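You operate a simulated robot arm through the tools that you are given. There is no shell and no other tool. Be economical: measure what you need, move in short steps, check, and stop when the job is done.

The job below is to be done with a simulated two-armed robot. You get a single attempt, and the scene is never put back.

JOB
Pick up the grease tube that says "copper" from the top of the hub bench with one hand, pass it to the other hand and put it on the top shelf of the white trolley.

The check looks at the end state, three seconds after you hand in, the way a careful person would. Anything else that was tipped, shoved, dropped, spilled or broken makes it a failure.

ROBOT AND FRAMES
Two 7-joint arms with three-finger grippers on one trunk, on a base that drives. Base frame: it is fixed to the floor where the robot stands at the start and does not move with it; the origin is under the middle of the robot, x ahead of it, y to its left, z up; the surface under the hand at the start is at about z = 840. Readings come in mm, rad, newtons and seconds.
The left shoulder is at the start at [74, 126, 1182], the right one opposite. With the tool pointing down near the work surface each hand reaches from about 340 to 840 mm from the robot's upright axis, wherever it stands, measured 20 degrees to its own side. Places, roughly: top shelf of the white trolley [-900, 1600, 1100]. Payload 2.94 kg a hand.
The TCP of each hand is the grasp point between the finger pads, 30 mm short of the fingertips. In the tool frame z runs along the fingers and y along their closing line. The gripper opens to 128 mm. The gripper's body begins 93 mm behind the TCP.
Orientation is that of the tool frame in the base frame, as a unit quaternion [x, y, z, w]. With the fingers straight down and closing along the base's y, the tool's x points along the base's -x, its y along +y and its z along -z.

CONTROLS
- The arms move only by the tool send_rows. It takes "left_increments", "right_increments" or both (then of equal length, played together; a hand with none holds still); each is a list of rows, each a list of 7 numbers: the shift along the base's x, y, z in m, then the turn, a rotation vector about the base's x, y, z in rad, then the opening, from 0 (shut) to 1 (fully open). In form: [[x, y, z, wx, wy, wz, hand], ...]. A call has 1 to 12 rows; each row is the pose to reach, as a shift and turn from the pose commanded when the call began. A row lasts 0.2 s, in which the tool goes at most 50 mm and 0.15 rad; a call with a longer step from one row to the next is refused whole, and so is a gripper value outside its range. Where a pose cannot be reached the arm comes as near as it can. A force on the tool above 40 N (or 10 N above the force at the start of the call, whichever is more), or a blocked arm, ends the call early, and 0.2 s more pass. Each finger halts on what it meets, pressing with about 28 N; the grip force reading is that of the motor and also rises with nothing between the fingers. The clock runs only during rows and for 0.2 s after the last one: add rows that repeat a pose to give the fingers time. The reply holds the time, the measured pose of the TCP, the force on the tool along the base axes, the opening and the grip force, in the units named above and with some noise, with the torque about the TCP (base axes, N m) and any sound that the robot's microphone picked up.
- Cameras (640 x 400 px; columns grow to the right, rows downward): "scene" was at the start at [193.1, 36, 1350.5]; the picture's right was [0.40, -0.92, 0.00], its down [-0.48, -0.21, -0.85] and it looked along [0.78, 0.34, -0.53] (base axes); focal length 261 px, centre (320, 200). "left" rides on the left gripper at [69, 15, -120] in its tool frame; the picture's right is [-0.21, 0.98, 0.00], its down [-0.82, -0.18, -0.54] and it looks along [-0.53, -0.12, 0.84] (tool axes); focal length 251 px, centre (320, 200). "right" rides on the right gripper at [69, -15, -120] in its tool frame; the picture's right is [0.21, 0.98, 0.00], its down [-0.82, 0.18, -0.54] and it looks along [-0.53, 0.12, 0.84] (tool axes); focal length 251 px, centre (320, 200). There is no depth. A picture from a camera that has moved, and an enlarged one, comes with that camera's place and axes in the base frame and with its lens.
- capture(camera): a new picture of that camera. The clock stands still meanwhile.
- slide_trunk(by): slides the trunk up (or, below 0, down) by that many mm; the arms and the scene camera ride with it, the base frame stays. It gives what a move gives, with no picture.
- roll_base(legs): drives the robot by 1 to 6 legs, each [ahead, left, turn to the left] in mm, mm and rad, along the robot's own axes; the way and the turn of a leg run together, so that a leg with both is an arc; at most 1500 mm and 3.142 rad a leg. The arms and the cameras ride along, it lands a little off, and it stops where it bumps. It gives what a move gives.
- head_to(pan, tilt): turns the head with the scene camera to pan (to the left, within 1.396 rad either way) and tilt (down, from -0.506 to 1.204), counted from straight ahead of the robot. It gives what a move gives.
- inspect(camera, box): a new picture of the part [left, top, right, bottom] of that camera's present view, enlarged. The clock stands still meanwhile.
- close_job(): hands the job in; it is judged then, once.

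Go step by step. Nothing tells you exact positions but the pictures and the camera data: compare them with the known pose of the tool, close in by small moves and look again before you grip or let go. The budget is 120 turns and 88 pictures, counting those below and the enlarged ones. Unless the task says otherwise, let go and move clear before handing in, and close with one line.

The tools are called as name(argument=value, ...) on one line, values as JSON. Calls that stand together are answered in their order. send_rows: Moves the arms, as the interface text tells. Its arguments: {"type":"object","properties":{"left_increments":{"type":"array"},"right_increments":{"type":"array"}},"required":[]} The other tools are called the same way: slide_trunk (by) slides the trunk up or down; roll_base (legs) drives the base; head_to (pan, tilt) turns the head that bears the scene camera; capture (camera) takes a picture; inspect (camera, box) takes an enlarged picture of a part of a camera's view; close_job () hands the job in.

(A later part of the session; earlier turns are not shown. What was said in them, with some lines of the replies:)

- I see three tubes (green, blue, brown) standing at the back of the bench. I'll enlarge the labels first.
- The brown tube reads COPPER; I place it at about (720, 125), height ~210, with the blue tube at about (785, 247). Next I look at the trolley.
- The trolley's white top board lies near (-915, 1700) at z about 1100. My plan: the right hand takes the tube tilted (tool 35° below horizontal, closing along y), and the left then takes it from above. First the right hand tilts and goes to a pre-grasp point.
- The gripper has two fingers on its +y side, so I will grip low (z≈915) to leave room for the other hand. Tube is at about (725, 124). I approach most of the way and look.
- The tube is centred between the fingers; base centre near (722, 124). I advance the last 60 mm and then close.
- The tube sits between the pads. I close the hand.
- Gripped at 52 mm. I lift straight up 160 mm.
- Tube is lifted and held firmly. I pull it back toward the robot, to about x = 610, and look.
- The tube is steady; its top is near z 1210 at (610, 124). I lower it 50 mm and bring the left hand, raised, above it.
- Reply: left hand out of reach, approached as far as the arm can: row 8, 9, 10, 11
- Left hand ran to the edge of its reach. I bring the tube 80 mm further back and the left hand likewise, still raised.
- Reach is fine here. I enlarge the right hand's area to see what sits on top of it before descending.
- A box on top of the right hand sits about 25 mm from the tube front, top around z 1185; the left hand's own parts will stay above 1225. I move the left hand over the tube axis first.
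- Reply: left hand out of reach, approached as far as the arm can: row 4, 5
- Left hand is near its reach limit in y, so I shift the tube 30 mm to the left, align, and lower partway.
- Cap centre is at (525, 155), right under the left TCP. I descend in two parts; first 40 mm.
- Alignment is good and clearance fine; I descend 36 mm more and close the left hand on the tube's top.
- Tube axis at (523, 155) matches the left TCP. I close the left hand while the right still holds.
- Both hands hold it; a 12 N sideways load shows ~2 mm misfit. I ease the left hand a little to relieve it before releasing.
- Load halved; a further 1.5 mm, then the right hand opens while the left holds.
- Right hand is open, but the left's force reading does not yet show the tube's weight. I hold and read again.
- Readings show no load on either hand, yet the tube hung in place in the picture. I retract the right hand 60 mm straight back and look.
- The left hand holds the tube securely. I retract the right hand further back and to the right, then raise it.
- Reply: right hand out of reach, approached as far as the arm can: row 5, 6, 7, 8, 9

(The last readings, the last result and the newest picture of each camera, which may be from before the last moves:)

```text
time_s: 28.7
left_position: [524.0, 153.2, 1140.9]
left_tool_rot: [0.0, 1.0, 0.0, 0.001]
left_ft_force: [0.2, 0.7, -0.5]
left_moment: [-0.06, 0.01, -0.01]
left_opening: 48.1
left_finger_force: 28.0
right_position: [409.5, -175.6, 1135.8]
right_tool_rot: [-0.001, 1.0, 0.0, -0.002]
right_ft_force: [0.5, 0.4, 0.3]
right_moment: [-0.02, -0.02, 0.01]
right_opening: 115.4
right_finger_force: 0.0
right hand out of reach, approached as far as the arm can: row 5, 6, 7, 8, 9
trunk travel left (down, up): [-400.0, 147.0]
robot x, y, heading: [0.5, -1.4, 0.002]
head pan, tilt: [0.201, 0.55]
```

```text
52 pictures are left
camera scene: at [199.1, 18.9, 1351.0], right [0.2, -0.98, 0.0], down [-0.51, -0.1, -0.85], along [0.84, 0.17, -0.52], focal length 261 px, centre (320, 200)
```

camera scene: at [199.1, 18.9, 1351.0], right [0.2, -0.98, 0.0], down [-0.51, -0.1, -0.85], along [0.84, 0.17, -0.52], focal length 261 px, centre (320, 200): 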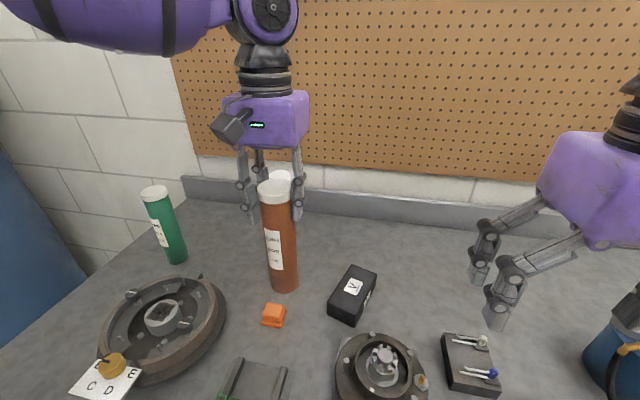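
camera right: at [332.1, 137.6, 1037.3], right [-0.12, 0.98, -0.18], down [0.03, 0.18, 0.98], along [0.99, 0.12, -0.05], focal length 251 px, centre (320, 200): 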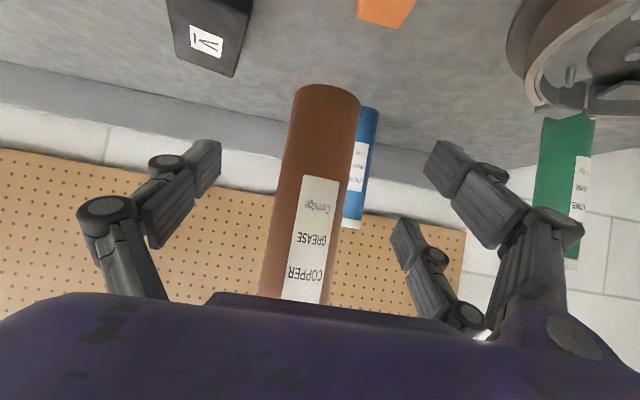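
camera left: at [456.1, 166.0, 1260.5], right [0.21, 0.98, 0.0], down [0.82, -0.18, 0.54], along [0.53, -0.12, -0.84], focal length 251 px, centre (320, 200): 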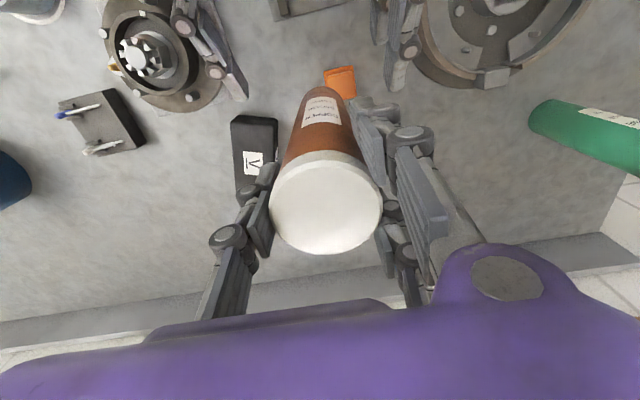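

The tube hangs upright in the left hand, clear of everything. Now I raise the trunk fully and look left for the way to the trolley.

slide_trunk(by=145)

head_to(pan=1.396, tilt=0.45)

capture(camera="scene")

```text
time_s: 30.4
left_position: [482.2, 151.3, 1391.0]
left_tool_rot: [0.001, 0.994, 0.001, 0.107]
left_ft_force: [0.4, 0.0, -4.1]
left_moment: [-0.01, 0.13, 0.01]
left_opening: 47.8
left_finger_force: 27.4
right_position: [411.4, -176.4, 1279.8]
right_tool_rot: [0.0, 1.0, 0.0, -0.002]
right_ft_force: [-0.5, -0.3, -1.1]
right_moment: [0.0, 0.04, 0.02]
right_opening: 114.9
right_finger_force: 0.1
trunk travel left (down, up): [-545.0, 2.0]
robot x, y, heading: [0.8, -1.6, -0.006]
head pan, tilt: [0.201, 0.55]
```

```text
time_s: 31.8
left_position: [481.7, 151.1, 1392.4]
left_tool_rot: [0.0, 0.994, 0.0, 0.109]
left_ft_force: [0.3, -0.4, -5.7]
left_moment: [0.04, 0.13, 0.03]
left_opening: 48.1
left_finger_force: 27.9
right_position: [410.5, -177.7, 1280.3]
right_tool_rot: [0.0, 1.0, 0.0, 0.0]
right_ft_force: [-0.9, -0.2, 0.0]
right_moment: [0.01, 0.05, 0.02]
right_opening: 115.3
right_finger_force: 0.0
trunk travel left (down, up): [-545.0, 2.0]
robot x, y, heading: [-1.5, 2.1, 0.002]
head pan, tilt: [1.396, 0.45]
```

```text
51 pictures are left
camera scene: at [20.6, 90.6, 1522.6], right [0.98, -0.17, 0.0], down [-0.08, -0.43, -0.9], along [0.16, 0.89, -0.44], focal length 261 px, centre (320, 200)
```

scene: 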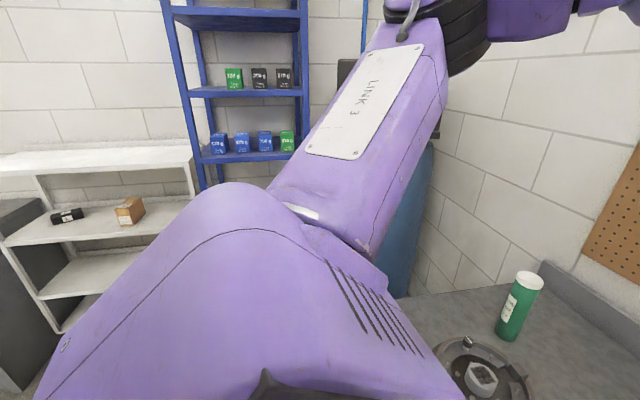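

The trunk rise tipped the left hand by about 0.2 rad and raised it more than expected. I check the tube before going on.

head_to(pan=0.2, tilt=0.4)

capture(camera="scene")

capture(camera="left")

```text
time_s: 33.2
left_position: [480.3, 150.8, 1391.9]
left_tool_rot: [0.0, 0.994, 0.0, 0.109]
left_ft_force: [0.5, -0.6, -3.9]
left_moment: [-0.04, 0.09, -0.04]
left_opening: 48.3
left_finger_force: 28.5
right_position: [410.3, -176.4, 1280.4]
right_tool_rot: [-0.001, 1.0, 0.0, 0.0]
right_ft_force: [-0.2, -0.8, 0.1]
right_moment: [-0.03, -0.04, 0.0]
right_opening: 115.2
right_finger_force: 0.1
trunk travel left (down, up): [-545.0, 2.0]
robot x, y, heading: [0.2, 1.9, 0.004]
head pan, tilt: [0.201, 0.4]
```

```text
50 pictures are left
camera scene: at [95.3, 18.7, 1527.3], right [0.2, -0.98, 0.0], down [-0.38, -0.08, -0.92], along [0.9, 0.18, -0.39], focal length 261 px, centre (320, 200)
```

scene: 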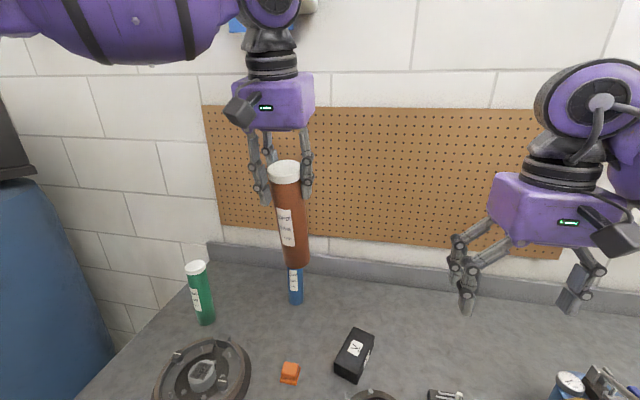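

```text
49 pictures are left
camera left: at [387.5, 166.2, 1494.9], right [0.21, 0.98, 0.05], down [0.69, -0.18, 0.71], along [0.7, -0.12, -0.71], focal length 251 px, centre (320, 200)
```

left: 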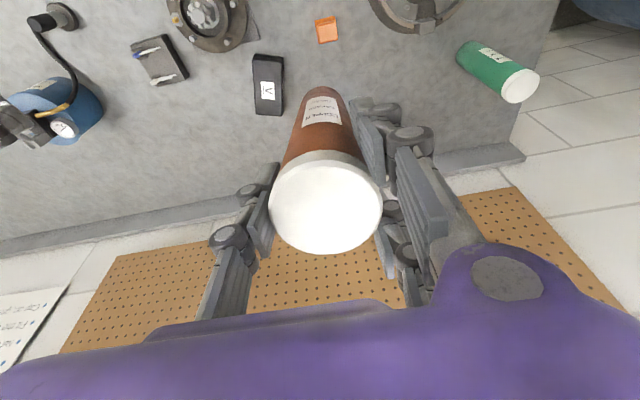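

The tube is rigid in the grip, just tilted with the hand. I level the tool again while lowering 50 mm.

send_rows(left_increments=[[0, 0, -0.015, 0, 0.06, 0, 0], [0, 0, -0.03, 0, 0.12, 0, 0], [0, 0, -0.045, 0, 0.18, 0, 0], [0, 0, -0.05, 0, 0.217, 0, 0], [0, 0, -0.05, 0, 0.217, 0, 0]])

```text
time_s: 34.4
left_position: [474.5, 178.9, 1347.0]
left_tool_rot: [0.0, 1.0, 0.002, 0.001]
left_ft_force: [-0.9, -1.0, -4.7]
left_moment: [-0.01, 0.03, -0.02]
left_opening: 48.2
left_finger_force: 27.6
left hand out of reach, approached as far as the arm can: row 1, 2, 3, 4, 5
right_position: [409.9, -178.5, 1281.5]
right_tool_rot: [0.0, 1.0, -0.001, 0.0]
right_ft_force: [-1.0, 0.0, 1.0]
right_moment: [0.02, -0.03, -0.01]
right_opening: 114.9
right_finger_force: 0.1
trunk travel left (down, up): [-545.0, 2.0]
robot x, y, heading: [-3.6, 2.1, 0.001]
head pan, tilt: [0.201, 0.4]
```

Tube is upright at (474, 179), bottom about z 1157. I back away from the bench 450 mm and look left.

roll_base(legs=[[-450, 0, 0]])

head_to(pan=1.396, tilt=0.5)

capture(camera="scene")

```text
time_s: 37.1
left_position: [27.7, 180.2, 1346.4]
left_tool_rot: [0.002, 1.0, 0.0, 0.0]
left_ft_force: [0.1, -0.6, -5.0]
left_moment: [-0.02, 0.01, 0.0]
left_opening: 47.9
left_finger_force: 28.1
right_position: [-38.7, -177.4, 1278.9]
right_tool_rot: [0.002, 1.0, 0.0, -0.001]
right_ft_force: [-0.1, 0.1, 0.1]
right_moment: [-0.03, 0.03, 0.01]
right_opening: 115.1
right_finger_force: 0.2
trunk travel left (down, up): [-545.0, 2.0]
robot x, y, heading: [-448.8, 0.8, -0.007]
head pan, tilt: [0.201, 0.4]
```

```text
time_s: 38.5
left_position: [25.4, 179.3, 1345.4]
left_tool_rot: [0.001, 1.0, 0.0, 0.0]
left_ft_force: [0.5, 0.7, -4.7]
left_moment: [0.0, 0.02, 0.01]
left_opening: 48.0
left_finger_force: 27.6
right_position: [-39.7, -177.2, 1280.5]
right_tool_rot: [0.002, 1.0, 0.0, 0.0]
right_ft_force: [0.2, -0.1, 0.2]
right_moment: [-0.06, -0.01, 0.01]
right_opening: 115.4
right_finger_force: 0.1
trunk travel left (down, up): [-545.0, 2.0]
robot x, y, heading: [-446.6, -1.1, -0.001]
head pan, tilt: [1.396, 0.499]
```

```text
48 pictures are left
camera scene: at [-428.0, 90.3, 1518.2], right [0.98, -0.18, 0.0], down [-0.08, -0.47, -0.88], along [0.16, 0.86, -0.48], focal length 261 px, centre (320, 200)
```

scene: 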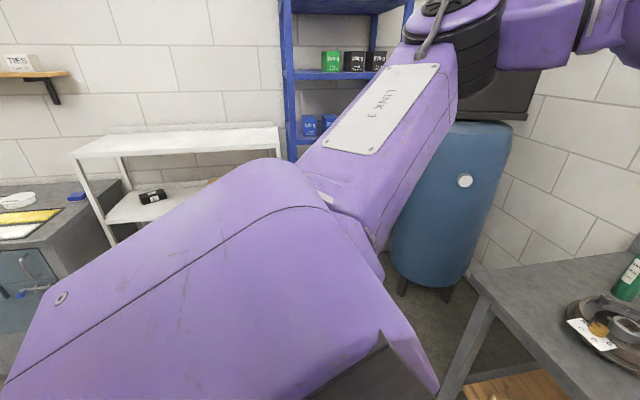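

The trolley's top shelf spans roughly x −1380…−400, y 1450…1800, open above and apparently empty. I turn left 90° in place and look ahead.

roll_base(legs=[[0, 0, 0.785], [0, 0, 0.785]])

head_to(pan=0.1, tilt=0.55)

capture(camera="scene")

```text
time_s: 43.0
left_position: [-631.6, 473.6, 1346.4]
left_tool_rot: [0.71, -0.704, -0.001, 0.0]
left_ft_force: [0.4, 0.0, -5.5]
left_moment: [0.01, 0.0, 0.01]
left_opening: 48.4
left_finger_force: 28.4
right_position: [-274.1, 412.1, 1280.5]
right_tool_rot: [0.71, -0.705, 0.0, 0.0]
right_ft_force: [0.3, 0.7, 0.4]
right_moment: [-0.01, 0.0, 0.01]
right_opening: 115.2
right_finger_force: 0.0
trunk travel left (down, up): [-545.0, 2.0]
robot x, y, heading: [-446.8, -2.0, 1.583]
head pan, tilt: [1.396, 0.499]
```

```text
time_s: 44.5
left_position: [-631.6, 473.6, 1346.9]
left_tool_rot: [0.709, -0.705, -0.001, 0.0]
left_ft_force: [-0.4, -0.4, -5.0]
left_moment: [0.02, -0.02, -0.03]
left_opening: 48.4
left_finger_force: 28.1
right_position: [-274.4, 413.0, 1280.2]
right_tool_rot: [0.709, -0.705, 0.0, 0.0]
right_ft_force: [-0.2, 0.4, 0.0]
right_moment: [0.02, 0.0, 0.0]
right_opening: 114.9
right_finger_force: 0.2
trunk travel left (down, up): [-545.0, 2.0]
robot x, y, heading: [-447.2, 0.6, 1.574]
head pan, tilt: [0.099, 0.55]
```

```text
47 pictures are left
camera scene: at [-458.0, 94.3, 1513.6], right [0.99, 0.11, 0.0], down [0.06, -0.52, -0.85], along [-0.09, 0.85, -0.52], focal length 261 px, centre (320, 200)
```

scene: 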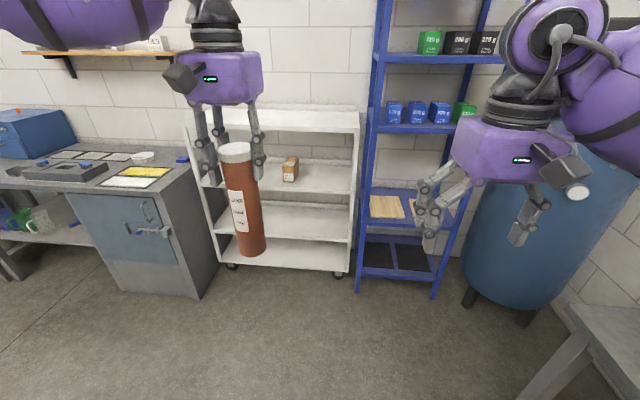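

The trolley's top front edge is near y 1500; blue rack to the right starts at x −320, cabinet to the left ends at x −1400. I drive ahead 930 mm and left 350 mm and look.

roll_base(legs=[[0, 350, 0], [930, 0, 0]])

capture(camera="scene")

capture(camera="left")

```text
time_s: 52.6
left_position: [-980.9, 1398.8, 1347.2]
left_tool_rot: [0.707, -0.707, 0.0, -0.001]
left_ft_force: [0.4, 0.1, -4.0]
left_moment: [-0.04, -0.03, 0.01]
left_opening: 48.2
left_finger_force: 28.2
right_position: [-624.2, 1334.6, 1281.4]
right_tool_rot: [-0.707, 0.707, 0.001, 0.001]
right_ft_force: [0.6, -0.2, -0.9]
right_moment: [0.0, 0.0, 0.02]
right_opening: 115.2
right_finger_force: 0.2
trunk travel left (down, up): [-545.0, 2.0]
robot x, y, heading: [-799.3, 923.7, 1.57]
head pan, tilt: [0.099, 0.55]
```

```text
46 pictures are left
camera scene: at [-810.1, 1018.1, 1513.7], right [1.0, 0.1, 0.0], down [0.05, -0.52, -0.85], along [-0.08, 0.85, -0.52], focal length 261 px, centre (320, 200)
```

scene: 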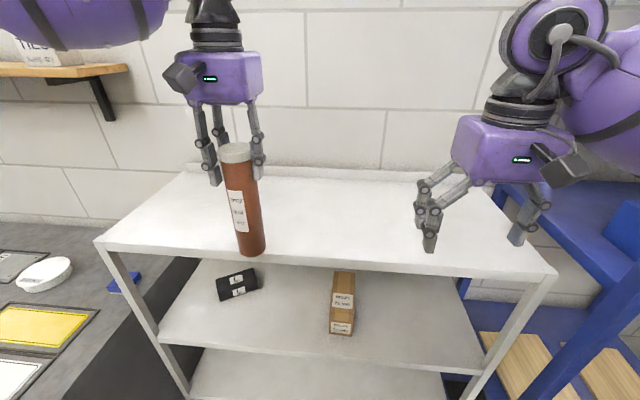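

```text
45 pictures are left
camera left: at [-996.4, 1329.4, 1466.6], right [-0.98, 0.21, 0.0], down [0.18, 0.82, 0.54], along [0.12, 0.53, -0.84], focal length 251 px, centre (320, 200)
```

left: 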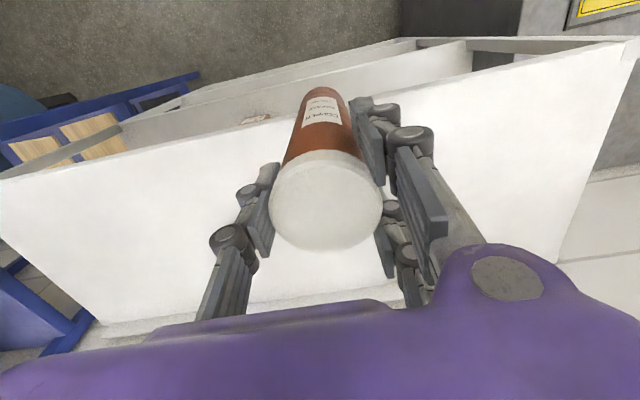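

The top shelf is empty; its front edge is near y 1455. I shift 80 mm left for clearance from the rack and check the right elbow.

roll_base(legs=[[0, 80, 0]])

head_to(pan=-0.8, tilt=0.4)

capture(camera="scene")

head_to(pan=0.5, tilt=0.6)

capture(camera="scene")

```text
time_s: 54.0
left_position: [-1058.3, 1400.2, 1346.1]
left_tool_rot: [-0.706, 0.708, 0.001, 0.0]
left_ft_force: [0.6, 0.5, -4.8]
left_moment: [-0.02, 0.02, 0.01]
left_opening: 48.1
left_finger_force: 28.1
right_position: [-701.6, 1335.0, 1280.5]
right_tool_rot: [-0.706, 0.708, 0.0, 0.0]
right_ft_force: [0.3, 0.2, 0.2]
right_moment: [0.0, 0.05, 0.02]
right_opening: 115.0
right_finger_force: 0.2
trunk travel left (down, up): [-545.0, 2.0]
robot x, y, heading: [-882.4, 926.7, 1.571]
head pan, tilt: [0.099, 0.55]
```

```text
time_s: 55.2
left_position: [-1059.9, 1399.8, 1345.9]
left_tool_rot: [-0.706, 0.708, 0.0, 0.0]
left_ft_force: [0.9, -0.2, -4.4]
left_moment: [-0.02, -0.02, -0.01]
left_opening: 47.9
left_finger_force: 27.7
right_position: [-703.2, 1335.2, 1281.6]
right_tool_rot: [-0.706, 0.708, 0.0, 0.0]
right_ft_force: [0.3, -0.1, 0.2]
right_moment: [-0.01, 0.0, -0.01]
right_opening: 115.3
right_finger_force: 0.0
trunk travel left (down, up): [-545.0, 2.0]
robot x, y, heading: [-876.2, 921.2, 1.567]
head pan, tilt: [-0.799, 0.4]
```

```text
44 pictures are left
camera scene: at [-814.0, 994.1, 1527.3], right [0.7, -0.72, 0.0], down [-0.28, -0.27, -0.92], along [0.66, 0.64, -0.39], focal length 261 px, centre (320, 200)
```

scene: 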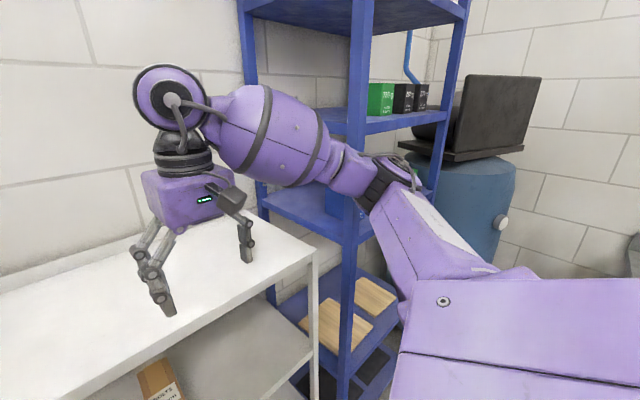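

```text
time_s: 56.6
left_position: [-1058.6, 1400.8, 1346.7]
left_tool_rot: [-0.707, 0.708, 0.001, 0.0]
left_ft_force: [-0.1, -0.2, -4.5]
left_moment: [-0.01, 0.0, 0.03]
left_opening: 47.9
left_finger_force: 28.0
right_position: [-702.6, 1334.7, 1279.9]
right_tool_rot: [-0.706, 0.708, 0.001, 0.0]
right_ft_force: [0.2, -0.3, 0.6]
right_moment: [0.02, -0.04, 0.01]
right_opening: 115.4
right_finger_force: 0.0
trunk travel left (down, up): [-545.0, 2.0]
robot x, y, heading: [-876.5, 927.7, 1.572]
head pan, tilt: [0.499, 0.6]
```

```text
43 pictures are left
camera scene: at [-922.5, 1007.2, 1509.1], right [0.88, 0.48, 0.0], down [0.27, -0.5, -0.82], along [-0.39, 0.73, -0.57], focal length 261 px, centre (320, 200)
```

scene: 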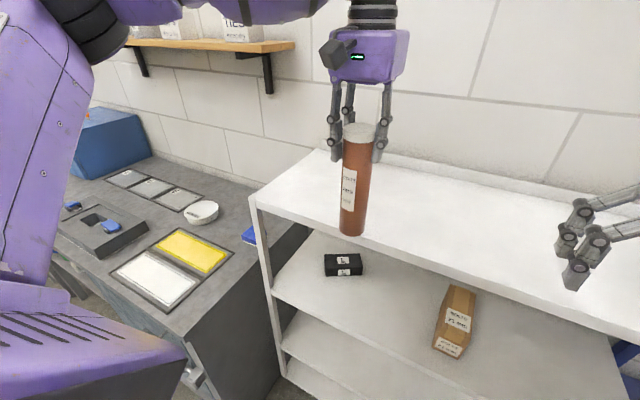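

The right elbow would pass about 50–90 mm from the rack; I shift another 40 mm left and drive 155 mm ahead, which puts the tube ~100 mm inside the edge.

roll_base(legs=[[0, 40, 0], [155, 0, 0]])

capture(camera="scene")

capture(camera="left")

```text
time_s: 58.7
left_position: [-1097.6, 1551.1, 1348.8]
left_tool_rot: [-0.706, 0.708, 0.003, 0.001]
left_ft_force: [0.0, -0.4, -4.6]
left_moment: [0.02, 0.0, 0.0]
left_opening: 48.0
left_finger_force: 28.0
right_position: [-741.7, 1486.3, 1281.3]
right_tool_rot: [-0.706, 0.708, 0.001, 0.001]
right_ft_force: [0.7, -1.5, 0.5]
right_moment: [0.03, 0.0, -0.02]
right_opening: 115.2
right_finger_force: 0.0
trunk travel left (down, up): [-545.0, 2.0]
robot x, y, heading: [-921.2, 1081.1, 1.571]
head pan, tilt: [0.499, 0.6]
```

```text
42 pictures are left
camera scene: at [-961.7, 1158.2, 1509.5], right [0.88, 0.48, 0.0], down [0.27, -0.5, -0.83], along [-0.39, 0.73, -0.56], focal length 261 px, centre (320, 200)
```

scene: 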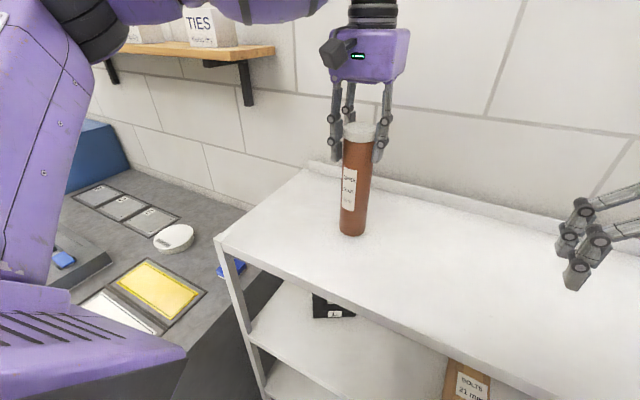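

```text
41 pictures are left
camera left: at [-1113.4, 1481.5, 1468.1], right [-0.98, 0.22, 0.0], down [0.18, 0.82, 0.54], along [0.12, 0.53, -0.84], focal length 251 px, centre (320, 200)
```

left: 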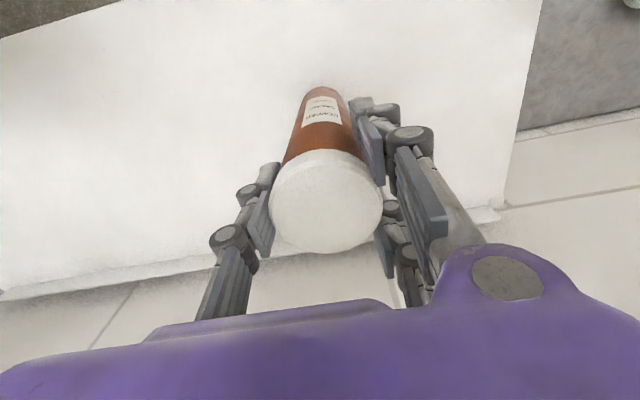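

The tube is over the shelf, ~110 mm inside the front edge. I lower 45 mm, then feel for contact in small steps.

send_rows(left_increments=[[0, 0, -0.015, 0, 0, 0, 0], [0, 0, -0.03, 0, 0, 0, 0], [0, 0, -0.042, 0, 0, 0, 0], [0, 0, -0.048, 0, 0, 0, 0], [0, 0, -0.048, 0, 0, 0, 0]])

capture(camera="scene")

```text
time_s: 59.9
left_position: [-1096.4, 1552.4, 1299.0]
left_tool_rot: [-0.705, 0.709, 0.001, 0.0]
left_ft_force: [1.5, 0.4, 21.8]
left_moment: [0.39, -0.2, -0.03]
left_opening: 46.9
left_finger_force: 27.8
right_position: [-740.3, 1486.9, 1280.2]
right_tool_rot: [-0.705, 0.709, 0.001, 0.001]
right_ft_force: [-0.6, -0.4, 0.2]
right_moment: [-0.02, -0.03, 0.0]
right_opening: 115.3
right_finger_force: 0.0
trunk travel left (down, up): [-545.0, 2.0]
robot x, y, heading: [-921.8, 1078.8, 1.568]
head pan, tilt: [0.499, 0.6]
```

```text
40 pictures are left
camera scene: at [-960.7, 1159.8, 1509.1], right [0.88, 0.48, 0.0], down [0.27, -0.5, -0.83], along [-0.39, 0.73, -0.56], focal length 261 px, centre (320, 200)
```

scene: 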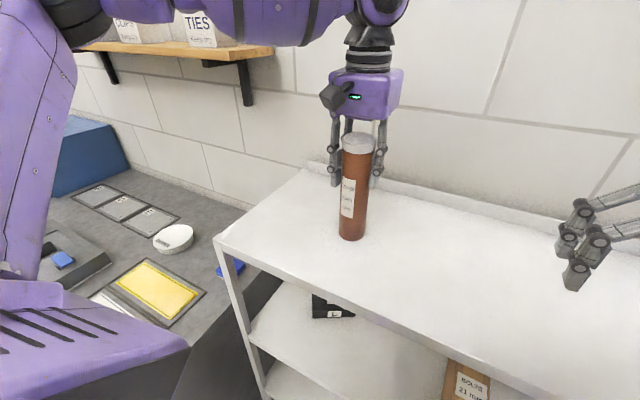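

The tube touched down (22 N up) and slid up a little in the grip; it still stands upright. I relieve the press before letting go.

send_rows(left_increments=[[0, 0, 0.002, 0, 0, 0, 0], [0, 0, 0.002, 0, 0, 0, 0]])

capture(camera="left")

inspect(camera="scene", box=[270, 60, 450, 260])

```text
time_s: 60.5
left_position: [-1098.0, 1553.2, 1297.7]
left_tool_rot: [-0.706, 0.708, 0.0, -0.002]
left_ft_force: [2.4, -0.6, 6.5]
left_moment: [0.13, -0.68, -0.04]
left_opening: 46.9
left_finger_force: 27.7
right_position: [-741.1, 1488.1, 1280.2]
right_tool_rot: [-0.706, 0.708, 0.001, -0.001]
right_ft_force: [0.0, -0.6, -0.1]
right_moment: [-0.02, 0.05, -0.01]
right_opening: 115.3
right_finger_force: 0.0
trunk travel left (down, up): [-545.0, 2.0]
robot x, y, heading: [-919.3, 1079.2, 1.57]
head pan, tilt: [0.499, 0.6]
```

```text
39 pictures are left
camera left: at [-1113.5, 1484.3, 1418.8], right [-0.98, 0.22, 0.0], down [0.19, 0.82, 0.54], along [0.12, 0.53, -0.84], focal length 251 px, centre (320, 200)
```

left: 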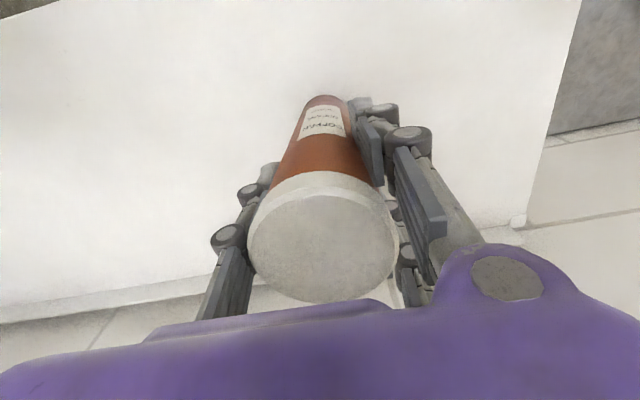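

```text
2.00 times, centred on (360, 160) of scene
camera zoom: at [-961.3, 1161.0, 1508.9], right [0.88, 0.48, 0.0], down [0.27, -0.5, -0.83], along [-0.39, 0.73, -0.56], focal length 523 px, centre (240, 280)
```

zoom: 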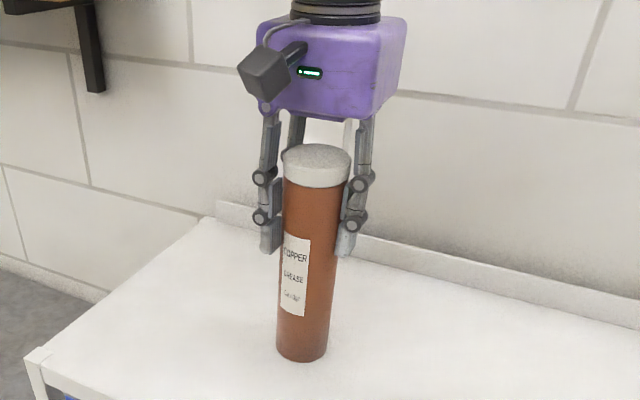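

The tube stands vertical on the shelf within about a degree. I open the left hand slowly.

send_rows(left_increments=[[0, 0, 0, 0, 0, 0, 0.3], [0, 0, 0, 0, 0, 0, 0.4], [0, 0, 0, 0, 0, 0, 0.5], [0, 0, 0, 0, 0, 0, 0.6], [0, 0, 0, 0, 0, 0, 0.75], [0, 0, 0, 0, 0, 0, 0.9], [0, 0, 0, 0, 0, 0, 1], [0, 0, 0, 0, 0, 0, 1]])

capture(camera="left")

capture(camera="scene")

```text
time_s: 62.3
left_position: [-1099.1, 1554.1, 1300.9]
left_tool_rot: [-0.706, 0.708, 0.0, 0.001]
left_ft_force: [-0.3, -0.7, 1.2]
left_moment: [0.0, 0.01, 0.0]
left_opening: 128.0
left_finger_force: 0.0
right_position: [-741.7, 1488.7, 1279.7]
right_tool_rot: [-0.706, 0.708, 0.0, -0.001]
right_ft_force: [-0.7, 0.5, 0.0]
right_moment: [0.0, -0.02, 0.04]
right_opening: 115.1
right_finger_force: 0.0
trunk travel left (down, up): [-545.0, 2.0]
robot x, y, heading: [-923.0, 1079.2, 1.564]
head pan, tilt: [0.499, 0.6]
```

```text
37 pictures are left
camera left: at [-1113.9, 1484.5, 1420.4], right [-0.98, 0.22, 0.0], down [0.18, 0.82, 0.54], along [0.12, 0.53, -0.84], focal length 251 px, centre (320, 200)
```

left: 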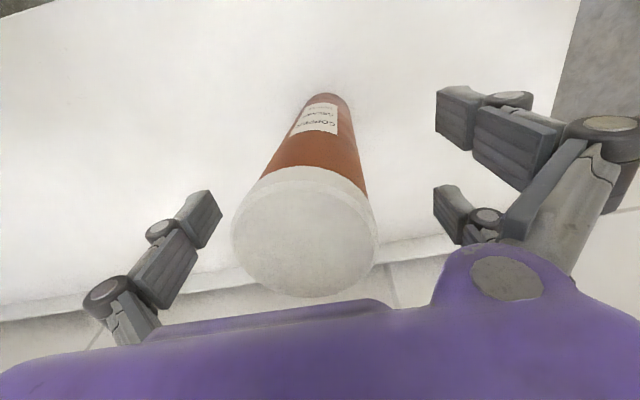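

```text
36 pictures are left
camera scene: at [-962.0, 1161.1, 1509.1], right [0.88, 0.48, 0.0], down [0.27, -0.5, -0.83], along [-0.39, 0.73, -0.56], focal length 261 px, centre (320, 200)
```

scene: 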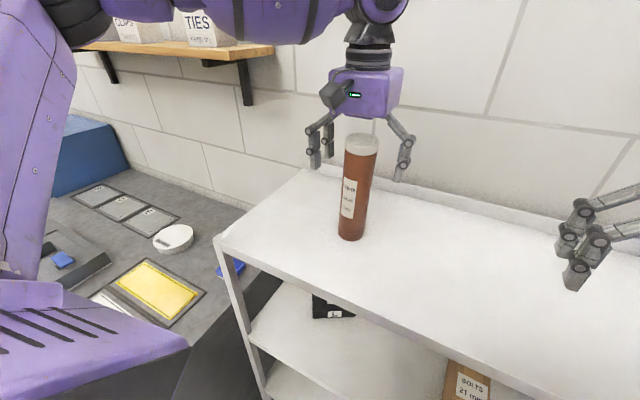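

The tube stands free. I raise the hand 40 mm, then pull it straight back toward the robot (fingers straddle the tube in x).

send_rows(left_increments=[[0.003, 0, 0.015, 0, 0, 0, 1], [0.005, 0, 0.03, 0, 0, 0, 1], [0.006, 0, 0.04, 0, 0, 0, 1], [0.006, -0.02, 0.04, 0, 0, 0, 1], [0.006, -0.045, 0.04, 0, 0, 0, 1], [0.006, -0.07, 0.04, 0, 0, 0, 1], [0.006, -0.095, 0.04, 0, 0, 0, 1], [0.006, -0.12, 0.04, 0, 0, 0, 1]])

capture(camera="scene")

capture(camera="left")

```text
time_s: 64.1
left_position: [-1092.6, 1432.9, 1342.3]
left_tool_rot: [-0.706, 0.708, 0.001, 0.001]
left_ft_force: [0.3, -0.8, 0.0]
left_moment: [0.04, 0.0, -0.01]
left_opening: 128.3
left_finger_force: 0.1
left hand out of reach, approached as far as the arm can: row 3
right_position: [-742.9, 1488.4, 1281.4]
right_tool_rot: [-0.707, 0.707, 0.001, 0.001]
right_ft_force: [-0.9, -1.6, 0.4]
right_moment: [0.01, 0.0, -0.04]
right_opening: 115.1
right_finger_force: 0.1
trunk travel left (down, up): [-545.0, 2.0]
robot x, y, heading: [-919.8, 1081.8, 1.569]
head pan, tilt: [0.499, 0.6]
```

```text
35 pictures are left
camera scene: at [-962.2, 1159.6, 1509.3], right [0.88, 0.48, 0.0], down [0.27, -0.5, -0.83], along [-0.39, 0.73, -0.56], focal length 261 px, centre (320, 200)
```

scene: 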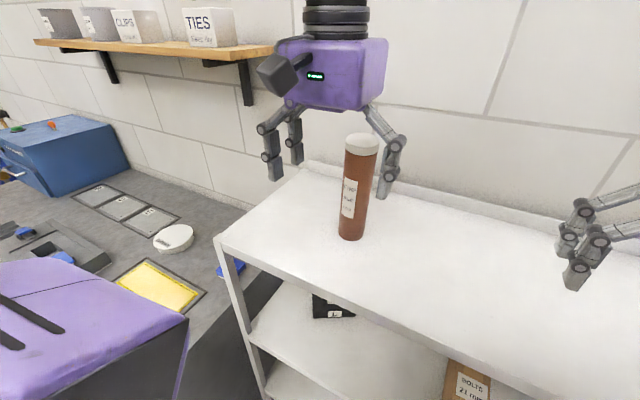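

```text
34 pictures are left
camera left: at [-1108.0, 1362.9, 1461.3], right [-0.98, 0.22, 0.0], down [0.18, 0.82, 0.54], along [0.12, 0.53, -0.84], focal length 251 px, centre (320, 200)
```

left: 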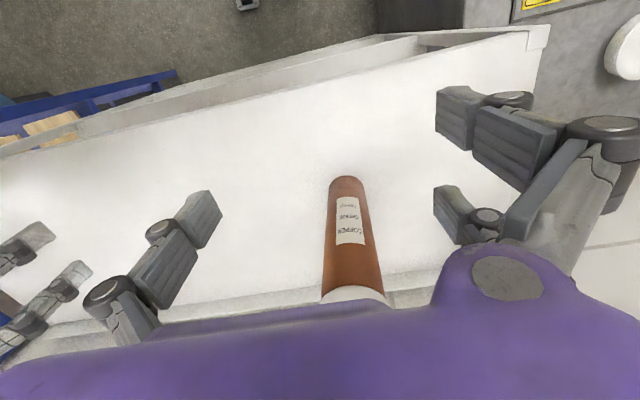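

The tube stands untouched. I back the robot off 250 mm and make a last check.

roll_base(legs=[[-250, 0, 0]])

capture(camera="scene")

```text
time_s: 65.9
left_position: [-1094.7, 1184.3, 1340.2]
left_tool_rot: [-0.706, 0.708, 0.001, 0.0]
left_ft_force: [-0.7, 1.5, 0.4]
left_moment: [-0.03, -0.04, 0.01]
left_opening: 128.1
left_finger_force: 0.0
right_position: [-742.4, 1239.1, 1279.4]
right_tool_rot: [-0.706, 0.708, -0.001, -0.001]
right_ft_force: [-0.2, 0.8, 0.0]
right_moment: [0.0, -0.03, -0.05]
right_opening: 115.1
right_finger_force: 0.0
trunk travel left (down, up): [-545.0, 2.0]
robot x, y, heading: [-920.0, 824.1, 1.565]
head pan, tilt: [0.499, 0.6]
```

```text
33 pictures are left
camera scene: at [-962.7, 911.7, 1508.9], right [0.88, 0.48, 0.0], down [0.27, -0.5, -0.82], along [-0.39, 0.72, -0.57], focal length 261 px, centre (320, 200)
```

scene: 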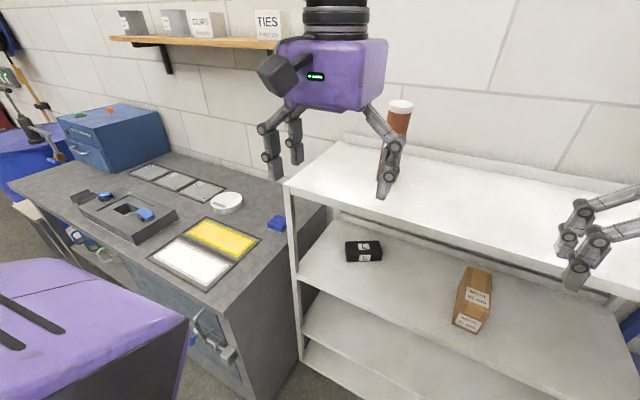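

The copper tube stands upright on the trolley's top shelf, both hands are clear, and nothing else has moved; I hand in.

close_job()

```text
The job is handed in.
```

The copper grease tube is standing upright on the top shelf of the white trolley. The right hand picked it up and passed it to the left, which put it down. Both hands are clear, and I saw nothing else moved or knocked over.
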